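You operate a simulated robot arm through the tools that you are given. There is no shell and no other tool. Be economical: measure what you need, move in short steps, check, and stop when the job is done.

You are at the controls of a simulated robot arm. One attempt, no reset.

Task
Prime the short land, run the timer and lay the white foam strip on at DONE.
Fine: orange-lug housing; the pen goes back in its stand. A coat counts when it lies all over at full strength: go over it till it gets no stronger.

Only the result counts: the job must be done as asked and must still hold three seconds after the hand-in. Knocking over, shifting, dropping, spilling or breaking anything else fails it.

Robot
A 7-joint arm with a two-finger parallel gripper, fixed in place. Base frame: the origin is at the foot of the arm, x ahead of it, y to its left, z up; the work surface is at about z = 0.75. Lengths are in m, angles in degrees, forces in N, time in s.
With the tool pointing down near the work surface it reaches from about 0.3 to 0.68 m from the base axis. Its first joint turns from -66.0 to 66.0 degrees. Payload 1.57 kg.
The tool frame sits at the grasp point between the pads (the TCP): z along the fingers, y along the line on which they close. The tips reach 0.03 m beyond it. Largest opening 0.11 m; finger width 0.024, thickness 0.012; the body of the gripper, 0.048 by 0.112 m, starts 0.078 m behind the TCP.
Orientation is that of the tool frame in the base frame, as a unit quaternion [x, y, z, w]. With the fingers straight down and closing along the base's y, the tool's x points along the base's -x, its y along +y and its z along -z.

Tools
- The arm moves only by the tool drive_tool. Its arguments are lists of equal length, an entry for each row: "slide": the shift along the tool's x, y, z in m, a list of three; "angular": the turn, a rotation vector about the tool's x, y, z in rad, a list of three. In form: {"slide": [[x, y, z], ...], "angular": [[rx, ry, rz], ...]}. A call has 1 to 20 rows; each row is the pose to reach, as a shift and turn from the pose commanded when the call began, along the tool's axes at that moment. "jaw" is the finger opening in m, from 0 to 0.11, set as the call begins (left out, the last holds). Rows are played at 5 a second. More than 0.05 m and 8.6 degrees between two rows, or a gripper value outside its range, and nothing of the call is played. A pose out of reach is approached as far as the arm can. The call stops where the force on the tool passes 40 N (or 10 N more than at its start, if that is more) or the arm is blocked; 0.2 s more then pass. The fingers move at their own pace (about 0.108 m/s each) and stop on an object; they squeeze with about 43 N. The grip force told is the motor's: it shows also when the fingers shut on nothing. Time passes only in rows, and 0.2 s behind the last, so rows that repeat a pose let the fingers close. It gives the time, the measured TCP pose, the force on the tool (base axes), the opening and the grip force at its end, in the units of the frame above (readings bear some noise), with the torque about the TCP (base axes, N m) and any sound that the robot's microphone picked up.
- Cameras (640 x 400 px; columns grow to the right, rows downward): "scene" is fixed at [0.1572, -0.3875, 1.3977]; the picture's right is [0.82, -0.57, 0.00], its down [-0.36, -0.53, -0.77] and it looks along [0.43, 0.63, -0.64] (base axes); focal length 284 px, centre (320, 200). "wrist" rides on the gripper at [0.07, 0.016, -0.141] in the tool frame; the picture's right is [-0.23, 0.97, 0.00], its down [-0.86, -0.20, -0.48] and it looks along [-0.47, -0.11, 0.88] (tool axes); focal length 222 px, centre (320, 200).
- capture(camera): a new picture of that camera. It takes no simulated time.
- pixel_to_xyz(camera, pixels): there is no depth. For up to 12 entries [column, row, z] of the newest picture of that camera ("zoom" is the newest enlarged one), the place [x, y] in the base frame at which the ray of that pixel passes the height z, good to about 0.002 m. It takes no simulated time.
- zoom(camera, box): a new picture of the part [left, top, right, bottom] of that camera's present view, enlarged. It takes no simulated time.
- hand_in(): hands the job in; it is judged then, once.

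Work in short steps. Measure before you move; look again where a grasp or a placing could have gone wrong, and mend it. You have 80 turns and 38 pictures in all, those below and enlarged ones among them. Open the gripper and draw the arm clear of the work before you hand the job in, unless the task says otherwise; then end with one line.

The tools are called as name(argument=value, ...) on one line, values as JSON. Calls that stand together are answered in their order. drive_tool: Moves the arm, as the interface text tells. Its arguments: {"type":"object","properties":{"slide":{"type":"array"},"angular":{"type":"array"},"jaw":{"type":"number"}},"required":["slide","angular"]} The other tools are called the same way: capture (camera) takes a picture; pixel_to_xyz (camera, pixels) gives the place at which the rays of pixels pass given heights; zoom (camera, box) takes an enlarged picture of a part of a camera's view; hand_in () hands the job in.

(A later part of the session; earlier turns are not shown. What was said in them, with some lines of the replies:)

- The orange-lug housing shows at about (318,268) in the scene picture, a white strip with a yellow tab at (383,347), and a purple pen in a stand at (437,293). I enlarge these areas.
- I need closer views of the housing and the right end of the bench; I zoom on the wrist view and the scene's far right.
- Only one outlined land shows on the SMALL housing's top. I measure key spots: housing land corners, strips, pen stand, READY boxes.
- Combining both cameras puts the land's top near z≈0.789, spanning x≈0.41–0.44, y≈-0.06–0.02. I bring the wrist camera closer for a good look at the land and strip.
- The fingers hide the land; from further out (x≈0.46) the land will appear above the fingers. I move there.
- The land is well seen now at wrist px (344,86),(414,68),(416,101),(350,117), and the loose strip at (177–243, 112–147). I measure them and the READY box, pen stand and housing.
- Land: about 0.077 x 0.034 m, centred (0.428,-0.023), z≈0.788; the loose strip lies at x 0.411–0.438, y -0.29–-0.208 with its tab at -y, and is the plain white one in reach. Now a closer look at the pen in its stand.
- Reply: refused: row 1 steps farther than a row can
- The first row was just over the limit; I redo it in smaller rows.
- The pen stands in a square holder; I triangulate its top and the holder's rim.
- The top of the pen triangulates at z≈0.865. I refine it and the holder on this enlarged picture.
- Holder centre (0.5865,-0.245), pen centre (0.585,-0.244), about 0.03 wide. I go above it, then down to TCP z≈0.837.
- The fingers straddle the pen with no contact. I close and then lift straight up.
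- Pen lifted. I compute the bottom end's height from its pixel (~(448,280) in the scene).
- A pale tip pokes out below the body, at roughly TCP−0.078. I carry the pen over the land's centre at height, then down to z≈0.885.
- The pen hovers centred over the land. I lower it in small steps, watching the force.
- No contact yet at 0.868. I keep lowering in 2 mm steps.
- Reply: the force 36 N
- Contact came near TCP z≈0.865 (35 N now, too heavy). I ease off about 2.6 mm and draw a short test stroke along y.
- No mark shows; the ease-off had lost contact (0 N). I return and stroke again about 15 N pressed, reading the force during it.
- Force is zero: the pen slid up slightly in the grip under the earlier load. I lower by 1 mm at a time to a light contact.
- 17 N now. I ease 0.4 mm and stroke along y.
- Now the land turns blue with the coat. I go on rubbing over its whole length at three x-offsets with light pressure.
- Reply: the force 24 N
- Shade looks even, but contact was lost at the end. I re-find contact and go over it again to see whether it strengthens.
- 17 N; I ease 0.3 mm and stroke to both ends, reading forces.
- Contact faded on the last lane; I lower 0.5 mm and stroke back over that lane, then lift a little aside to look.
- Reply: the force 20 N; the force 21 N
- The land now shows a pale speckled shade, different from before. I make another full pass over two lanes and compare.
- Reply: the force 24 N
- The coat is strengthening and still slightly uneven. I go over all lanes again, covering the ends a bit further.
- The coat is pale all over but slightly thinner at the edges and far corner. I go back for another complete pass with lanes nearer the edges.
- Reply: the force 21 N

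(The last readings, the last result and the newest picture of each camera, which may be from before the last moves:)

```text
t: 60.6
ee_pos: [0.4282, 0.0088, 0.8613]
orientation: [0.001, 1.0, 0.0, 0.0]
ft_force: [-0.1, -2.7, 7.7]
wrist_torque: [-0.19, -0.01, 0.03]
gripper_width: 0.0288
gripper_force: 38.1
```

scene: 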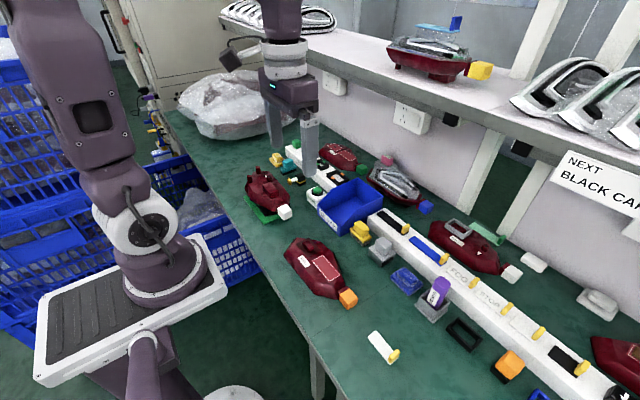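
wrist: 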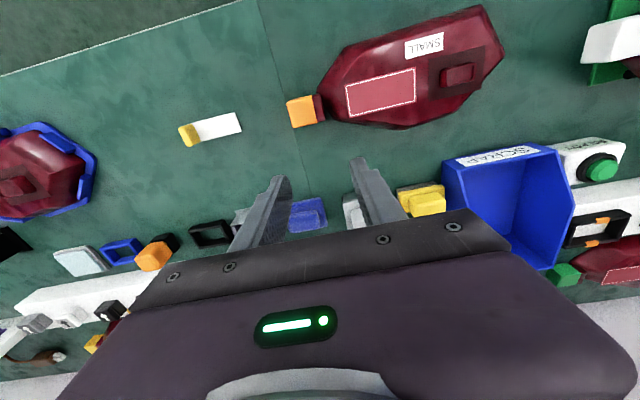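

Contact held (8–20 N). One more run: edge lane, both end strips, then lift aside and look.

drive_tool(slide=[[-0.011, 0, 0.0003], [-0.011, -0.008, 0.0003], [-0.011, -0.016, 0.0003], [-0.011, -0.024, 0.0003], [-0.011, -0.032, 0.0003], [-0.011, -0.04, 0.0003], [-0.011, -0.048, 0.0003], [-0.011, -0.056, 0.0003], [-0.011, -0.065, 0.0003], [-0.004, -0.065, 0.0003], [0.003, -0.065, 0.0003], [0.011, -0.065, 0.0003], [0.004, -0.058, 0.0003], [-0.004, -0.058, 0.0003], [-0.011, -0.058, 0.0003], [-0.006, -0.05, 0.0003], [-0.006, -0.042, 0.0003], [-0.006, -0.034, 0.0003], [-0.006, -0.026, 0.0003], [-0.006, -0.018, 0.0003]], angular=[[0, 0, 0], [0, 0, 0], [0, 0, 0], [0, 0, 0], [0, 0, 0], [0, 0, 0], [0, 0, 0], [0, 0, 0], [0, 0, 0], [0, 0, 0], [0, 0, 0], [0, 0, 0], [0, 0, 0], [0, 0, 0], [0, 0, 0], [0, 0, 0], [0, 0, 0], [0, 0, 0], [0, 0, 0], [0, 0, 0]])

drive_tool(slide=[[0, 0.008, 0.0002], [0, 0.014, 0.0002], [0, 0.018, 0.0002], [0.006, 0.018, 0.0002], [0.012, 0.018, 0.0002], [0.017, 0.018, 0.0002], [0.012, 0.01, 0.0002], [0.012, 0.002, 0.0002], [0.012, -0.006, 0.0002], [0.012, -0.014, 0.0002], [0.012, -0.022, 0.0002], [0.012, -0.03, 0.0002], [0.012, -0.038, 0.0002], [0.006, -0.046, 0.0002]], angular=[[0, 0, 0], [0, 0, 0], [0, 0, 0], [0, 0, 0], [0, 0, 0], [0, 0, 0], [0, 0, 0], [0, 0, 0], [0, 0, 0], [0, 0, 0], [0, 0, 0], [0, 0, 0], [0, 0, 0], [0, 0, 0]])

drive_tool(slide=[[0, 0, -0.02], [0, -0.04, -0.04], [0, -0.08, -0.05], [0, -0.11, -0.05]], angular=[[0, 0, 0], [0, 0, 0], [0, 0, 0], [0, 0, 0]])

zoom(camera="scene", box=[290, 235, 360, 295])

```text
t: 64.8
ee_pos: [0.4331, -0.0096, 0.8616]
orientation: [0.0, 1.0, 0.0, -0.001]
ft_force: [0.0, -0.3, -0.6]
wrist_torque: [-0.03, 0.01, 0.03]
gripper_width: 0.0288
gripper_force: 39.2
```

```text
t: 67.8
ee_pos: [0.4273, -0.0553, 0.8605]
orientation: [0.0, 1.0, 0.0, 0.0]
ft_force: [-0.5, 2.4, 7.0]
wrist_torque: [0.19, 0.15, 0.01]
gripper_width: 0.0287
gripper_force: 38.7
```

```text
t: 68.8
ee_pos: [0.4275, -0.1661, 0.909]
orientation: [-0.001, 1.0, 0.0, 0.0]
ft_force: [-0.9, -0.8, -0.2]
wrist_torque: [-0.03, 0.02, 0.01]
gripper_width: 0.0291
gripper_force: 38.5
```

```text
6.67 times, centred on (325, 265) of scene
```

zoom: 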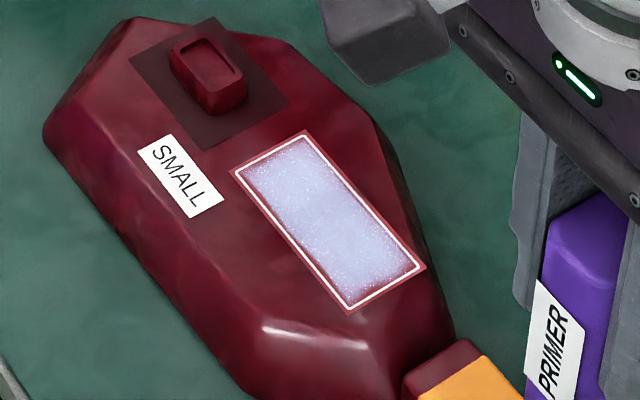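

Denser now; edges remain faintly thinner. I do one last perimeter-plus-middle pass close to the outline.

drive_tool(slide=[[0, 0.04, 0], [0, 0.08, 0], [0, 0.1085, 0.02], [0, 0.1085, 0.04], [0, 0.1085, 0.0502], [0.007, 0.1085, 0.0502], [0.0135, 0.1085, 0.0502], [0.0135, 0.116, 0.0502], [0.0135, 0.124, 0.0502], [0.0135, 0.132, 0.0502], [0.0135, 0.14, 0.0503], [0.0135, 0.148, 0.0503], [0.0135, 0.156, 0.0503], [0.0135, 0.164, 0.0503], [0.0135, 0.171, 0.0503], [0.0135, 0.1765, 0.0503], [0.007, 0.1765, 0.0503], [0, 0.1765, 0.0504], [-0.007, 0.1765, 0.0504], [-0.0145, 0.1765, 0.0504]], angular=[[0, 0, 0], [0, 0, 0], [0, 0, 0], [0, 0, 0], [0, 0, 0], [0, 0, 0], [0, 0, 0], [0, 0, 0], [0, 0, 0], [0, 0, 0], [0, 0, 0], [0, 0, 0], [0, 0, 0], [0, 0, 0], [0, 0, 0], [0, 0, 0], [0, 0, 0], [0, 0, 0], [0, 0, 0], [0, 0, 0]])

drive_tool(slide=[[0, -0.007, 0.0002], [0, -0.015, 0.0002], [0, -0.023, 0.0002], [0, -0.031, 0.0002], [0, -0.039, 0.0002], [0, -0.047, 0.0002], [0, -0.055, 0.0002], [0, -0.062, 0.0002], [0, -0.068, 0.0002], [0.008, -0.068, 0.0002], [0.016, -0.068, 0.0002], [0.022, -0.068, 0.0002], [0.022, -0.06, 0.0003], [0.022, -0.052, 0.0003], [0.022, -0.044, 0.0003], [0.022, -0.036, 0.0003], [0.022, -0.028, 0.0003], [0.022, -0.02, 0.0003], [0.022, -0.012, 0.0003], [0.022, -0.004, 0.0003]], angular=[[0, 0, 0], [0, 0, 0], [0, 0, 0], [0, 0, 0], [0, 0, 0], [0, 0, 0], [0, 0, 0], [0, 0, 0], [0, 0, 0], [0, 0, 0], [0, 0, 0], [0, 0, 0], [0, 0, 0], [0, 0, 0], [0, 0, 0], [0, 0, 0], [0, 0, 0], [0, 0, 0], [0, 0, 0], [0, 0, 0]])

drive_tool(slide=[[-0.007, 0, 0.0002], [-0.014, 0, 0.0002], [-0.014, -0.008, 0.0002], [-0.014, -0.016, 0.0002], [-0.014, -0.024, 0.0002], [-0.014, -0.032, 0.0002], [-0.014, -0.04, 0.0002], [-0.014, -0.048, 0.0002], [-0.014, -0.056, 0.0002], [-0.014, -0.063, 0.0002], [-0.007, -0.063, 0.0002], [-0.007, -0.055, 0.0002], [-0.007, -0.047, 0.0002], [-0.007, -0.039, 0.0002], [-0.007, -0.031, 0.0002], [-0.007, -0.023, 0.0002], [-0.007, -0.015, 0.0002], [-0.007, -0.008, 0.0002], [-0.007, -0.008, -0.02], [-0.007, -0.008, -0.05]], angular=[[0, 0, 0], [0, 0, 0], [0, 0, 0], [0, 0, 0], [0, 0, 0], [0, 0, 0], [0, 0, 0], [0, 0, 0], [0, 0, 0], [0, 0, 0], [0, 0, 0], [0, 0, 0], [0, 0, 0], [0, 0, 0], [0, 0, 0], [0, 0, 0], [0, 0, 0], [0, 0, 0], [0, 0, 0], [0, 0, 0]])

```text
t: 73.0
ee_pos: [0.4406, 0.0092, 0.8612]
orientation: [0.001, 1.0, 0.0, 0.0]
ft_force: [-5.2, 0.8, 14.6]
wrist_torque: [-0.01, 0.35, 0.01]
gripper_width: 0.0291
gripper_force: 38.9
```

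```text
t: 77.2
ee_pos: [0.419, 0.0059, 0.8601]
orientation: [0.0, 1.0, 0.0, 0.0]
ft_force: [0.0, 0.1, -0.1]
wrist_torque: [-0.01, 0.01, -0.01]
gripper_width: 0.0286
gripper_force: 38.5
```

```text
t: 81.4
ee_pos: [0.4252, 0.0011, 0.9073]
orientation: [0.0, 1.0, 0.0, -0.001]
ft_force: [0.2, 0.3, -0.6]
wrist_torque: [-0.05, 0.04, 0.03]
gripper_width: 0.0288
gripper_force: 38.8
```

Now I carry the pen toward the stand at safe height and check the coat on the way.

drive_tool(slide=[[-0.023, -0.035, -0.025], [-0.046, -0.07, -0.05], [-0.069, -0.105, -0.05], [-0.092, -0.14, -0.05], [-0.115, -0.175, -0.05], [-0.138, -0.21, -0.05], [-0.162, -0.2448, -0.05]], angular=[[0, 0, 0], [0, 0, 0], [0, 0, 0], [0, 0, 0], [0, 0, 0], [0, 0, 0], [0, 0, 0]])

zoom(camera="scene", box=[290, 235, 360, 295])

```text
t: 83.0
ee_pos: [0.588, -0.2463, 0.961]
orientation: [0.0, 1.0, 0.0, 0.0]
ft_force: [-0.7, -0.1, -0.3]
wrist_torque: [0.03, 0.01, -0.04]
gripper_width: 0.0285
gripper_force: 38.5
```

```text
6.67 times, centred on (325, 265) of scene
```

zoom: 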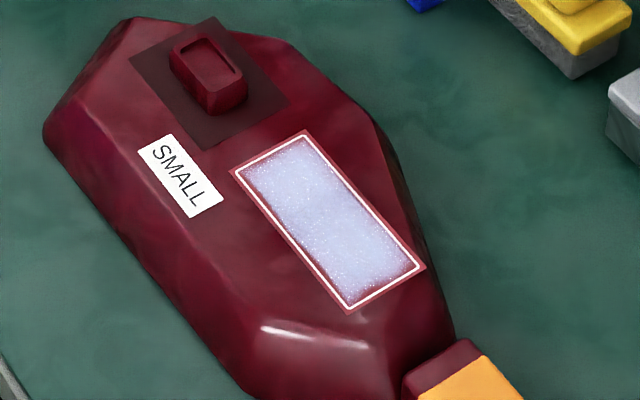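

The coat looks unchanged from the last pass, so it is at full strength. I lower the pen into the stand.

drive_tool(slide=[[0, 0.001, 0.03], [0, 0.001, 0.06], [0, 0.001, 0.085], [0, 0.001, 0.105], [0, 0.001, 0.118], [0, 0.001, 0.124]], angular=[[0, 0, 0], [0, 0, 0], [0, 0, 0], [0, 0, 0], [0, 0, 0], [0, 0, 0]])

drive_tool(slide=[[0, 0, 0.001], [0, 0, 0.002], [0, 0, 0.003], [0, 0, 0.004]], angular=[[0, 0, 0], [0, 0, 0], [0, 0, 0], [0, 0, 0]])

```text
t: 84.4
ee_pos: [0.5889, -0.2455, 0.8369]
orientation: [0.0, 1.0, 0.0, 0.001]
ft_force: [0.2, 0.2, 0.5]
wrist_torque: [0.0, 0.01, 0.0]
gripper_width: 0.0284
gripper_force: 38.6
```

```text
t: 85.4
ee_pos: [0.5891, -0.2451, 0.8331]
orientation: [0.001, 1.0, -0.001, 0.0]
ft_force: [0.1, 0.1, 0.2]
wrist_torque: [0.01, -0.02, -0.01]
gripper_width: 0.0291
gripper_force: 38.5
```

No floor contact yet at 0.833; expected seat is ≈0.831. I go 2 mm lower, then open to 0.05.

drive_tool(slide=[[0, 0, 0.001], [0, 0, 0.002], [0, 0, 0.002]], angular=[[0, 0, 0], [0, 0, 0], [0, 0, 0]])

drive_tool(slide=[[0, 0, 0], [0, 0, 0], [0, 0, 0]], angular=[[0, 0, 0], [0, 0, 0], [0, 0, 0]], jaw=0.055)

drive_tool(slide=[[0, 0, -0.03], [0, 0, -0.06], [0, 0, -0.09], [0, 0, -0.12]], angular=[[0, 0, 0], [0, 0, 0], [0, 0, 0], [0, 0, 0]])

zoom(camera="scene", box=[280, 150, 480, 330])

```text
t: 86.2
ee_pos: [0.5889, -0.2461, 0.8313]
orientation: [0.0, 1.0, 0.0, 0.001]
ft_force: [-7.1, 3.8, 33.5]
wrist_torque: [0.34, 0.57, -0.03]
gripper_width: 0.0288
gripper_force: 38.7
```

```text
t: 87.0
ee_pos: [0.5897, -0.2448, 0.8297]
orientation: [0.0, 1.0, 0.0, 0.0]
ft_force: [-0.4, 0.2, 0.5]
wrist_torque: [0.0, 0.04, 0.0]
gripper_width: 0.0552
gripper_force: 0.0
```

```text
t: 88.0
ee_pos: [0.5895, -0.2445, 0.9506]
orientation: [0.0, 1.0, 0.0, 0.0]
ft_force: [0.3, -0.8, 0.0]
wrist_torque: [0.02, 0.01, 0.01]
gripper_width: 0.0549
gripper_force: 0.1
```

```text
2.22 times, centred on (380, 240) of scene
```

zoom: 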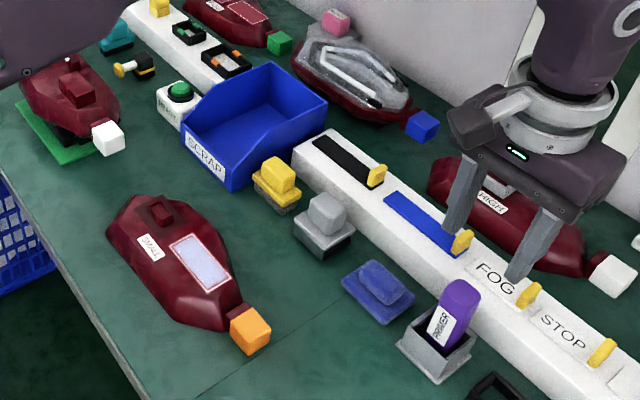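

Pen is seated in its stand. Next the READY button, triangulated at about (0.590,0.259,0.79); I travel at height with closed fingers.

drive_tool(slide=[[0, 0.04, 0], [0, 0.08, 0], [0, 0.12, 0], [0, 0.16, 0], [0, 0.2, 0], [0, 0.24, 0], [0, 0.28, 0], [0, 0.32, 0], [0, 0.36, 0], [0, 0.4, 0], [0, 0.44, 0], [0, 0.48, 0], [0, 0.503, 0]], angular=[[0, 0, 0], [0, 0, 0], [0, 0, 0], [0, 0, 0], [0, 0, 0], [0, 0, 0], [0, 0, 0], [0, 0, 0], [0, 0, 0], [0, 0, 0], [0, 0, 0], [0, 0, 0], [0, 0, 0]], jaw=0.0)

zoom(camera="wrist", box=[160, 0, 480, 200])

pixel_to_xyz(camera="scene", pixels=[[317.5, 188, 0.79], [317.5, 188, 0.8], [317.5, 188, 0.78]])

```text
t: 90.8
ee_pos: [0.5896, 0.2594, 0.9493]
orientation: [0.0, 1.0, 0.0, 0.0]
ft_force: [0.2, -0.1, -0.1]
wrist_torque: [-0.01, -0.01, -0.01]
gripper_width: 0.0001
gripper_force: 21.0
```

```text
2.00 times, centred on (320, 100) of wrist
```

zoom: 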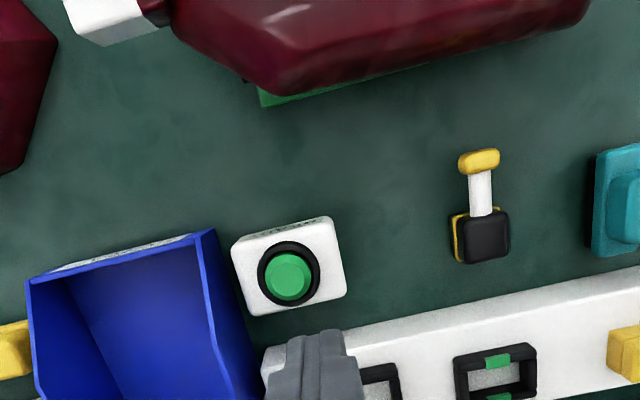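

```text
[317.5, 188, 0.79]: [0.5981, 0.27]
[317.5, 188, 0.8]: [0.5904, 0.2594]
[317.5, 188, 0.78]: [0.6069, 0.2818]
```

pixel_to_xyz(camera="zoom", pixels=[[289, 276, 0.79], [289, 276, 0.8], [289, 276, 0.81], [215, 232, 0.83]])

```text
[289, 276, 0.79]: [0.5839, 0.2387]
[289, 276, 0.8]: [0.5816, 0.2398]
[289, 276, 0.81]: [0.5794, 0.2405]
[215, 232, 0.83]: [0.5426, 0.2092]
```

Both cameras now agree on the button top at about (0.580,0.2405,0.81). I line up over it and descend in steps.

drive_tool(slide=[[0.0096, -0.019, 0], [0.0096, -0.019, 0.04], [0.0096, -0.019, 0.07], [0.0096, -0.019, 0.09]], angular=[[0, 0, 0], [0, 0, 0], [0, 0, 0], [0, 0, 0]])

drive_tool(slide=[[0, 0, 0.003], [0, 0, 0.006], [0, 0, 0.009]], angular=[[0, 0, 0], [0, 0, 0], [0, 0, 0]])

```text
t: 91.8
ee_pos: [0.578, 0.2384, 0.8583]
orientation: [0.0, 1.0, 0.0, 0.0]
ft_force: [0.3, -0.4, 0.0]
wrist_torque: [0.03, -0.03, 0.0]
gripper_width: 0.0
gripper_force: 20.8
```

```text
t: 92.6
ee_pos: [0.5785, 0.2378, 0.8507]
orientation: [-0.001, 1.0, -0.001, 0.0]
ft_force: [-0.3, 0.2, -0.4]
wrist_torque: [0.0, 0.0, 0.01]
gripper_width: 0.0
gripper_force: 21.1
```

No contact yet; I step further down, 2–3 mm at a time.

drive_tool(slide=[[0, 0.001, 0.002], [0, 0.001, 0.004]], angular=[[0, 0, 0], [0, 0, 0]])

drive_tool(slide=[[0, 0, 0.0015], [0, 0, 0.003]], angular=[[0, 0, 0], [0, 0, 0]])

drive_tool(slide=[[0, 0, 0.0015], [0, 0, 0.003]], angular=[[0, 0, 0], [0, 0, 0]])

```text
t: 93.2
ee_pos: [0.5798, 0.2385, 0.8472]
orientation: [0.0, 1.0, 0.0, -0.001]
ft_force: [0.1, 1.1, 0.5]
wrist_torque: [0.0, -0.02, 0.02]
gripper_width: 0.0
gripper_force: 21.7
```

```text
t: 93.8
ee_pos: [0.5809, 0.2392, 0.8435]
orientation: [0.0, 1.0, 0.0, 0.0]
ft_force: [-0.9, 0.4, -0.6]
wrist_torque: [0.02, 0.01, -0.01]
gripper_width: 0.0
gripper_force: 21.1
```

```text
t: 94.4
ee_pos: [0.5802, 0.2393, 0.8412]
orientation: [0.0, 1.0, 0.001, -0.001]
ft_force: [0.8, 0.1, 0.3]
wrist_torque: [0.01, -0.02, 0.03]
gripper_width: 0.0
gripper_force: 21.5
```

Still free at 0.841; I continue.

drive_tool(slide=[[0, 0, 0.0015], [0, 0, 0.003]], angular=[[0, 0, 0], [0, 0, 0]])

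drive_tool(slide=[[0, 0, 0.0015], [0, 0, 0.003]], angular=[[0, 0, 0], [0, 0, 0]])

drive_tool(slide=[[0, 0, 0.0015], [0, 0, 0.003]], angular=[[0, 0, 0], [0, 0, 0]])

zoom(camera="scene", box=[270, 150, 370, 220])

```text
t: 95.0
ee_pos: [0.5795, 0.2387, 0.8367]
orientation: [0.0, 1.0, 0.001, 0.0]
ft_force: [-0.8, 1.1, 1.9]
wrist_torque: [0.04, 0.03, 0.01]
gripper_width: 0.0001
gripper_force: 21.3
heard: click
```

```text
t: 95.6
ee_pos: [0.579, 0.2393, 0.8365]
orientation: [0.0, 1.0, 0.0, 0.0]
ft_force: [-4.0, -1.8, 12.0]
wrist_torque: [-0.04, 0.13, 0.02]
gripper_width: 0.0002
gripper_force: 21.2
```

```text
t: 96.2
ee_pos: [0.5801, 0.2384, 0.8353]
orientation: [0.0, 1.0, -0.001, 0.001]
ft_force: [-9.1, -4.1, 18.0]
wrist_torque: [-0.15, 0.29, 0.02]
gripper_width: 0.0001
gripper_force: 21.3
stopped in row 2: the force on the tool passed its limit at 43 N (the readings are from after the stop); the commanded pose is now the measured one
```

```text
5.71 times, centred on (320, 185) of scene
```

zoom: 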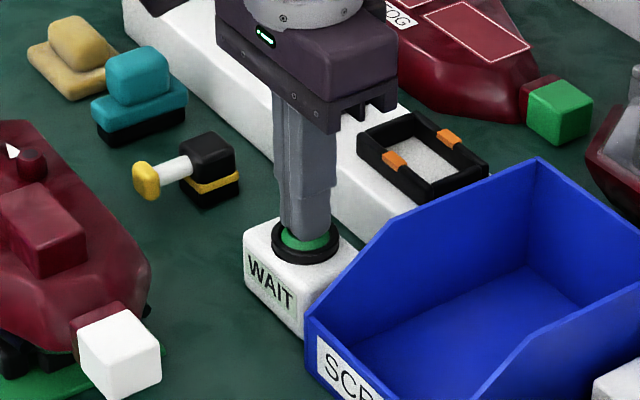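

A click, and the label now reads WAIT: the timer runs. I lift and travel to over the loose strip while it counts.

drive_tool(slide=[[0, 0, -0.03], [0, 0, -0.07], [0, 0, -0.11], [0.008, -0.04, -0.11], [0.016, -0.08, -0.11], [0.024, -0.12, -0.11], [0.032, -0.16, -0.11], [0.04, -0.2, -0.11], [0.048, -0.24, -0.11], [0.056, -0.28, -0.11], [0.064, -0.32, -0.11], [0.072, -0.36, -0.11], [0.08, -0.4, -0.1], [0.09, -0.44, -0.09], [0.1, -0.47, -0.07], [0.105, -0.488, -0.045]], angular=[[0, 0, 0], [0, 0, 0], [0, 0, 0], [0, 0, 0], [0, 0, 0], [0, 0, 0], [0, 0, 0], [0, 0, 0], [0, 0, 0], [0, 0, 0], [0, 0, 0], [0, 0, 0], [0, 0, 0], [0, 0, 0], [0, 0, 0], [0, 0, 0]], jaw=0.04)

zoom(camera="wrist", box=[220, 30, 380, 130])

```text
t: 99.6
ee_pos: [0.4766, -0.2478, 0.8802]
orientation: [-0.001, 1.0, 0.0, 0.0]
ft_force: [-0.7, 0.4, -0.1]
wrist_torque: [0.02, 0.05, -0.05]
gripper_width: 0.0397
gripper_force: 0.1
```

```text
4.00 times, centred on (300, 80) of wrist
```

zoom: 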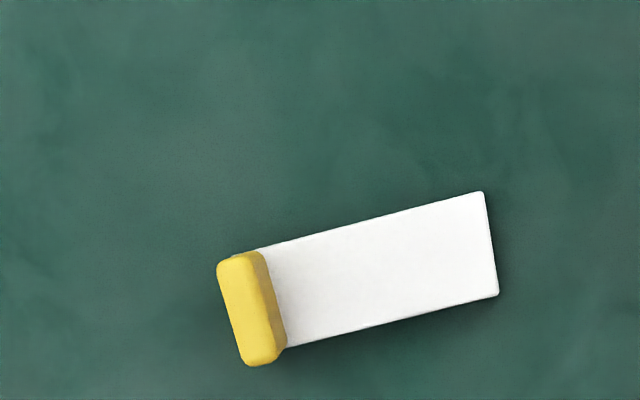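

The strip and its upright tab at its -y end are clear. I measure the corners.

pixel_to_xyz(camera="zoom", pixels=[[484, 191, 0.754], [499, 294, 0.754], [262, 249, 0.754], [287, 347, 0.754], [218, 262, 0.772], [245, 363, 0.772], [252, 253, 0.772], [275, 357, 0.772], [246, 307, 0.772], [278, 300, 0.754]])

pixel_to_xyz(camera="scene", pixels=[[388, 356, 0.754], [390, 364, 0.754], [398, 350, 0.772], [390, 355, 0.772], [394, 352, 0.772], [394, 352, 0.78]])

```text
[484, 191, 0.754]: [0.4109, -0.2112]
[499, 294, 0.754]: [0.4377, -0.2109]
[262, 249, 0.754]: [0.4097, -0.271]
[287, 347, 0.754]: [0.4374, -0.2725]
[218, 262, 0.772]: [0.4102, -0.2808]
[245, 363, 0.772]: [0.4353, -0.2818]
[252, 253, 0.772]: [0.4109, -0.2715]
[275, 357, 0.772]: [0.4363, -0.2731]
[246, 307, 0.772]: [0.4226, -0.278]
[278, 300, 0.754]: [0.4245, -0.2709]
```

```text
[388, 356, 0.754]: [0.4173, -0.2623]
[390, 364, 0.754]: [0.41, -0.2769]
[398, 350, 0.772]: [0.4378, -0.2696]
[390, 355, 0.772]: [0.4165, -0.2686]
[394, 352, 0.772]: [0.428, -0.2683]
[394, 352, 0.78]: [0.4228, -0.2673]
```

Tab centre ≈(0.4235,-0.2765), about 9 mm thick; strip spans y -0.281 to -0.211. I lower with the fingers either side of the tab (along y), tips just above the strip, and close.

drive_tool(slide=[[0.0265, -0.0145, 0], [0.053, -0.0287, 0], [0.053, -0.0287, 0.03], [0.053, -0.0287, 0.06], [0.053, -0.0287, 0.08], [0.053, -0.0287, 0.089]], angular=[[0, 0, 0], [0, 0, 0], [0, 0, 0], [0, 0, 0], [0, 0, 0], [0, 0, 0]], jaw=0.03)

drive_tool(slide=[[0, 0, 0], [0, 0, 0], [0, 0, 0]], angular=[[0, 0, 0], [0, 0, 0], [0, 0, 0]], jaw=0.0)

zoom(camera="scene", box=[290, 170, 430, 380])

```text
t: 101.0
ee_pos: [0.4218, -0.2777, 0.7888]
orientation: [0.0, 1.0, 0.0, 0.001]
ft_force: [-0.1, 0.0, 0.3]
wrist_torque: [-0.01, -0.04, 0.02]
gripper_width: 0.0303
gripper_force: 0.1
```

```text
t: 101.8
ee_pos: [0.4227, -0.2769, 0.7885]
orientation: [0.0, 1.0, 0.0, 0.001]
ft_force: [-0.5, -0.3, -0.1]
wrist_torque: [0.03, -0.01, 0.0]
gripper_width: 0.0089
gripper_force: 27.1
```

```text
1.90 times, centred on (360, 275) of scene
```

zoom: 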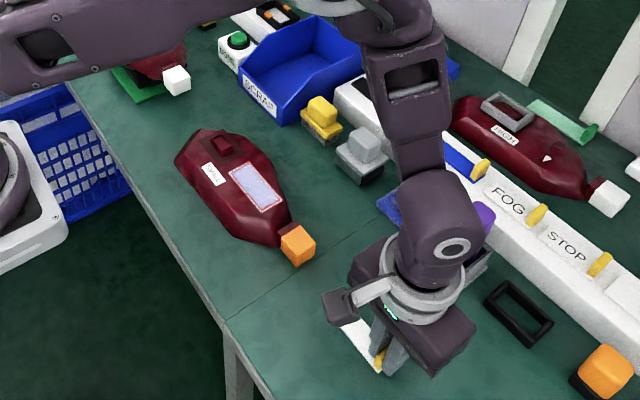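

The tab is gripped (8.9 mm). I lift 7 cm and carry it to hover over the land, then read the timer.

drive_tool(slide=[[0, 0, -0.03], [0, 0, -0.06], [0, 0, -0.08], [-0.004, 0.04, -0.08], [-0.004, 0.08, -0.08], [-0.004, 0.12, -0.08], [-0.004, 0.16, -0.08], [-0.004, 0.2, -0.08], [-0.004, 0.2215, -0.07]], angular=[[0, 0, 0], [0, 0, 0], [0, 0, 0], [0, 0, 0], [0, 0, 0], [0, 0, 0], [0, 0, 0], [0, 0, 0], [0, 0, 0]])

zoom(camera="scene", box=[260, 170, 400, 290])

```text
t: 103.8
ee_pos: [0.4268, -0.0553, 0.8611]
orientation: [0.0, 1.0, 0.001, 0.001]
ft_force: [0.3, -0.1, -0.5]
wrist_torque: [-0.03, 0.03, 0.0]
gripper_width: 0.0082
gripper_force: 27.3
```

```text
3.33 times, centred on (330, 230) of scene
```

zoom: 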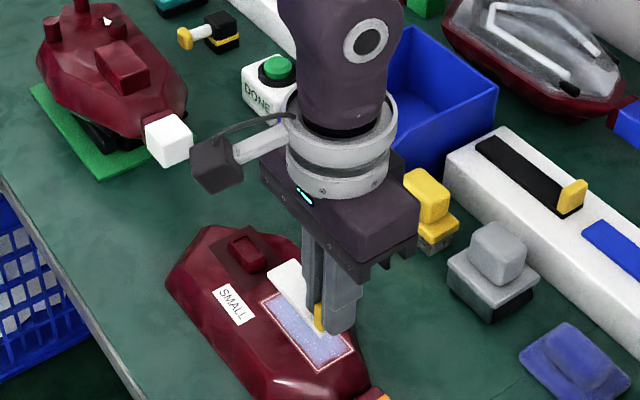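

The timer reads DONE. I lower the strip onto the land, stepping by force.

drive_tool(slide=[[-0.0005, 0, 0.012], [-0.0005, 0, 0.022], [-0.0005, 0, 0.029]], angular=[[0, 0, 0], [0, 0, 0], [0, 0, 0]])

drive_tool(slide=[[0, 0, 0.001], [0, 0, 0.002]], angular=[[0, 0, 0], [0, 0, 0]])

drive_tool(slide=[[0, 0, 0.001], [0, 0, 0.002]], angular=[[0, 0, 0], [0, 0, 0]])

```text
t: 104.6
ee_pos: [0.427, -0.0549, 0.8299]
orientation: [0.0, 1.0, 0.001, 0.001]
ft_force: [0.6, 0.6, -0.8]
wrist_torque: [0.03, 0.0, 0.02]
gripper_width: 0.0084
gripper_force: 27.2
```

```text
t: 105.2
ee_pos: [0.4273, -0.0549, 0.8286]
orientation: [0.001, 1.0, 0.0, 0.0]
ft_force: [-0.1, -0.9, -0.6]
wrist_torque: [-0.01, 0.0, 0.03]
gripper_width: 0.0083
gripper_force: 27.0
```

```text
t: 105.8
ee_pos: [0.4272, -0.0548, 0.8265]
orientation: [0.0, 1.0, 0.0, 0.001]
ft_force: [-0.5, 0.3, -0.2]
wrist_torque: [0.01, -0.01, 0.03]
gripper_width: 0.0083
gripper_force: 26.8
```

No contact yet; continuing in 1.5 mm steps.

drive_tool(slide=[[0, 0, 0.0008], [0, 0, 0.0015]], angular=[[0, 0, 0], [0, 0, 0]])

drive_tool(slide=[[0, 0, 0.0008], [0, 0, 0.0015]], angular=[[0, 0, 0], [0, 0, 0]])

drive_tool(slide=[[0, 0, 0.0005], [0, 0, 0.001]], angular=[[0, 0, 0], [0, 0, 0]])

```text
t: 106.4
ee_pos: [0.4274, -0.0556, 0.8242]
orientation: [-0.001, 1.0, 0.0, 0.0]
ft_force: [0.1, -2.7, 10.1]
wrist_torque: [0.11, 0.06, -0.02]
gripper_width: 0.0085
gripper_force: 27.5
```

```text
t: 107.0
ee_pos: [0.4263, -0.0561, 0.825]
orientation: [0.0, 1.0, 0.001, 0.002]
ft_force: [-3.7, 1.0, 21.5]
wrist_torque: [0.28, 0.17, 0.08]
gripper_width: 0.0083
gripper_force: 27.1
stopped in row 2: the force on the tool passed its limit at 42 N (the readings are from after the stop); the commanded pose is now the measured one
```

```text
t: 107.6
ee_pos: [0.4267, -0.0568, 0.826]
orientation: [0.0, 1.0, -0.001, 0.002]
ft_force: [-4.5, 2.6, 21.1]
wrist_torque: [0.29, 0.16, 0.04]
gripper_width: 0.0084
gripper_force: 27.2
stopped in row 2: the force on the tool passed its limit at 41 N (the readings are from after the stop); the commanded pose is now the measured one
```

The strip is seated (about 21 N). I relieve a little, release narrowly, lift and look.

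drive_tool(slide=[[0, 0, -0.0006], [0, 0, -0.0006], [0, 0, -0.0006]], angular=[[0, 0, 0], [0, 0, 0], [0, 0, 0]], jaw=0.022)

drive_tool(slide=[[0, 0, -0.02], [0, 0, -0.05], [0, -0.04, -0.07], [0, -0.08, -0.07], [0, -0.12, -0.07]], angular=[[0, 0, 0], [0, 0, 0], [0, 0, 0], [0, 0, 0], [0, 0, 0]])

zoom(camera="scene", box=[290, 235, 360, 295])

```text
t: 108.4
ee_pos: [0.4262, -0.0561, 0.8231]
orientation: [0.0, 1.0, -0.001, 0.001]
ft_force: [-0.6, -0.2, -0.6]
wrist_torque: [-0.02, -0.02, 0.01]
gripper_width: 0.022
gripper_force: 0.1
```

```text
t: 109.6
ee_pos: [0.427, -0.179, 0.8947]
orientation: [0.0, 1.0, 0.0, 0.002]
ft_force: [0.8, 0.2, -0.1]
wrist_torque: [0.0, -0.02, -0.01]
gripper_width: 0.0219
gripper_force: 0.1
```

```text
6.67 times, centred on (325, 265) of scene
```

zoom: 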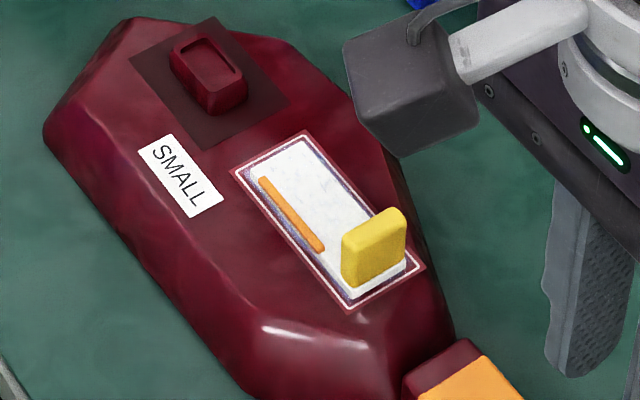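

The strip lies inside the outline; an orange line showed along part of it, perhaps a press indicator. I press straight down gently with closed fingers along the foam, then check whether it changes.

drive_tool(slide=[[0, 0.04, 0], [0, 0.08, 0], [0, 0.12, 0], [0, 0.169, 0], [0, 0.169, 0.03], [0, 0.169, 0.055], [0, 0.169, 0.066]], angular=[[0, 0, 0], [0, 0, 0], [0, 0, 0], [0, 0, 0], [0, 0, 0], [0, 0, 0], [0, 0, 0]], jaw=0.0)

drive_tool(slide=[[0, 0, 0.0015], [0, 0, 0.003]], angular=[[0, 0, 0], [0, 0, 0]])

drive_tool(slide=[[0, 0, 0.001], [0, 0, 0.002]], angular=[[0, 0, 0], [0, 0, 0]])

```text
t: 111.2
ee_pos: [0.4273, -0.0067, 0.8278]
orientation: [0.001, 1.0, -0.001, 0.002]
ft_force: [0.0, -0.5, -0.2]
wrist_torque: [0.01, -0.01, 0.02]
gripper_width: 0.0
gripper_force: 21.8
```

```text
t: 111.8
ee_pos: [0.4263, -0.0079, 0.8257]
orientation: [0.0, 1.0, -0.001, 0.001]
ft_force: [-0.2, -0.1, -0.2]
wrist_torque: [-0.02, -0.02, -0.01]
gripper_width: 0.0
gripper_force: 21.8
```

```text
t: 112.4
ee_pos: [0.4251, -0.0067, 0.8236]
orientation: [0.001, 1.0, -0.001, 0.002]
ft_force: [-0.1, 0.4, -0.1]
wrist_torque: [0.02, -0.01, 0.01]
gripper_width: 0.0
gripper_force: 22.1
```

Still free at 0.8236; I go on in 1 mm steps.

drive_tool(slide=[[0, 0, 0.001], [0, 0, 0.0015]], angular=[[0, 0, 0], [0, 0, 0]])

drive_tool(slide=[[0, 0, 0.0008], [0, 0, 0.001]], angular=[[0, 0, 0], [0, 0, 0]])

drive_tool(slide=[[0, 0, 0.0005], [0, 0, 0.0008]], angular=[[0, 0, 0], [0, 0, 0]])

```text
t: 113.0
ee_pos: [0.4266, -0.0078, 0.8235]
orientation: [0.0, 1.0, -0.001, 0.002]
ft_force: [-0.5, 0.5, 0.2]
wrist_torque: [-0.01, 0.02, 0.0]
gripper_width: 0.0
gripper_force: 21.1
```

```text
t: 113.6
ee_pos: [0.4276, -0.0058, 0.8206]
orientation: [0.0, 1.0, 0.0, 0.003]
ft_force: [0.3, -1.3, 5.9]
wrist_torque: [-0.07, -0.01, 0.02]
gripper_width: 0.0
gripper_force: 21.2
```

```text
t: 114.2
ee_pos: [0.4272, -0.0068, 0.8217]
orientation: [0.001, 1.0, 0.0, 0.004]
ft_force: [1.0, -6.1, 29.9]
wrist_torque: [-0.21, 0.05, 0.03]
gripper_width: 0.0001
gripper_force: 21.5
```

Pressed at ~30 N at the far end. I lift, press once more mid-strip, then lift clear to look.

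drive_tool(slide=[[0, 0, -0.006], [0, -0.013, -0.006], [0, -0.024, -0.006], [0, -0.024, -0.002], [0, -0.024, -0.0003], [0, -0.024, -0.0003]], angular=[[0, 0, 0], [0, 0, 0], [0, 0, 0], [0, 0, 0], [0, 0, 0], [0, 0, 0]])

drive_tool(slide=[[0, 0, -0.03], [0, 0, -0.07], [-0.03, -0.03, -0.08], [-0.06, -0.06, -0.09], [-0.09, -0.09, -0.1], [-0.1, -0.12, -0.13]], angular=[[0, 0, 0], [0, 0, 0], [0, 0, 0], [0, 0, 0], [0, 0, 0], [0, 0, 0]], jaw=0.0)

zoom(camera="scene", box=[290, 235, 360, 295])

```text
t: 115.8
ee_pos: [0.4263, -0.0315, 0.8213]
orientation: [0.001, 1.0, -0.001, 0.002]
ft_force: [-3.3, 0.6, 16.3]
wrist_torque: [0.02, 0.14, -0.02]
gripper_width: 0.0
gripper_force: 21.4
stopped in row 6: the force on the tool passed its limit at 41 N (the readings are from after the stop); the commanded pose is now the measured one
```

```text
t: 117.2
ee_pos: [0.5265, -0.1486, 0.9502]
orientation: [0.0, 1.0, 0.0, 0.001]
ft_force: [0.6, 0.0, -0.1]
wrist_torque: [-0.01, 0.02, 0.01]
gripper_width: 0.0
gripper_force: 21.6
```

```text
6.67 times, centred on (325, 265) of scene
```

zoom: 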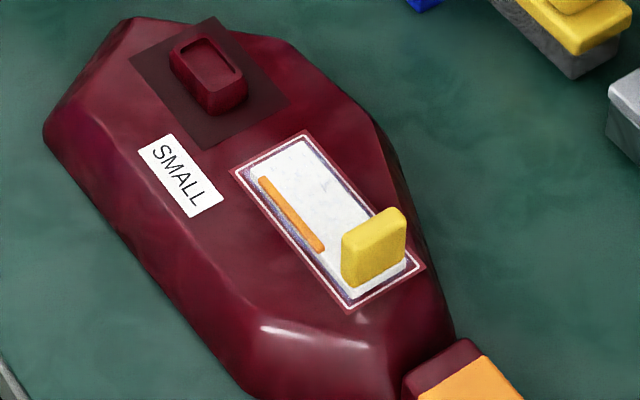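

The strip stays put and unchanged inside the outline. I open the gripper, draw up clear, and take one overall picture.

drive_tool(slide=[[0.03, 0.02, -0.03], [0.06, 0.05, -0.06], [0.09, 0.08, -0.09], [0.11, 0.11, -0.12]], angular=[[0, 0, 0], [0, 0, 0], [0, 0, 0], [0, 0, 0]], jaw=0.11)

capture(camera="scene")

```text
refused: row 2 steps farther than a row can; nothing moved
```

```text
1 pictures are left
```

scene: 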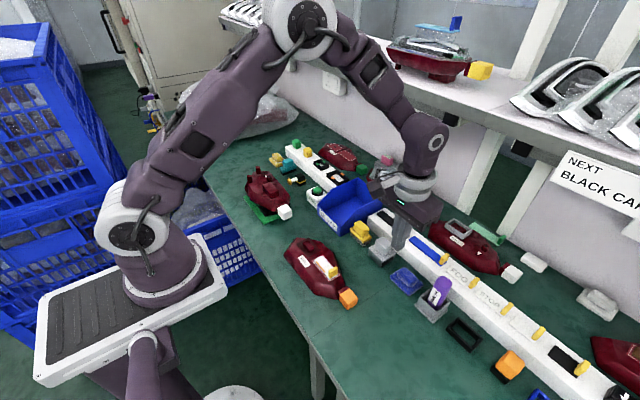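

All looks in place: the pen is in its stand and the housing hasn't moved. I redo the retreat in smaller rows with the gripper open.

drive_tool(slide=[[0, 0, -0.04], [0, 0, -0.08], [0.03, 0.02, -0.1], [0.06, 0.04, -0.12], [0.09, 0.06, -0.14]], angular=[[0, 0, 0], [0, 0, 0], [0, 0, 0], [0, 0, 0], [0, 0, 0]], jaw=0.11)

```text
t: 118.4
ee_pos: [0.4359, -0.0904, 1.0885]
orientation: [0.001, 1.0, -0.001, 0.003]
ft_force: [0.0, 0.2, 0.3]
wrist_torque: [0.0, 0.02, -0.01]
gripper_width: 0.1099
gripper_force: 0.1
```

The arm is clear and the gripper open, so I hand in.

hand_in()

```text
The job is handed in.
```

I primed the outlined land on the orange-lug housing until the coat got no stronger, put the pen back in its stand, ran the timer to DONE and laid the white foam strip inside the outline; the job is handed in.
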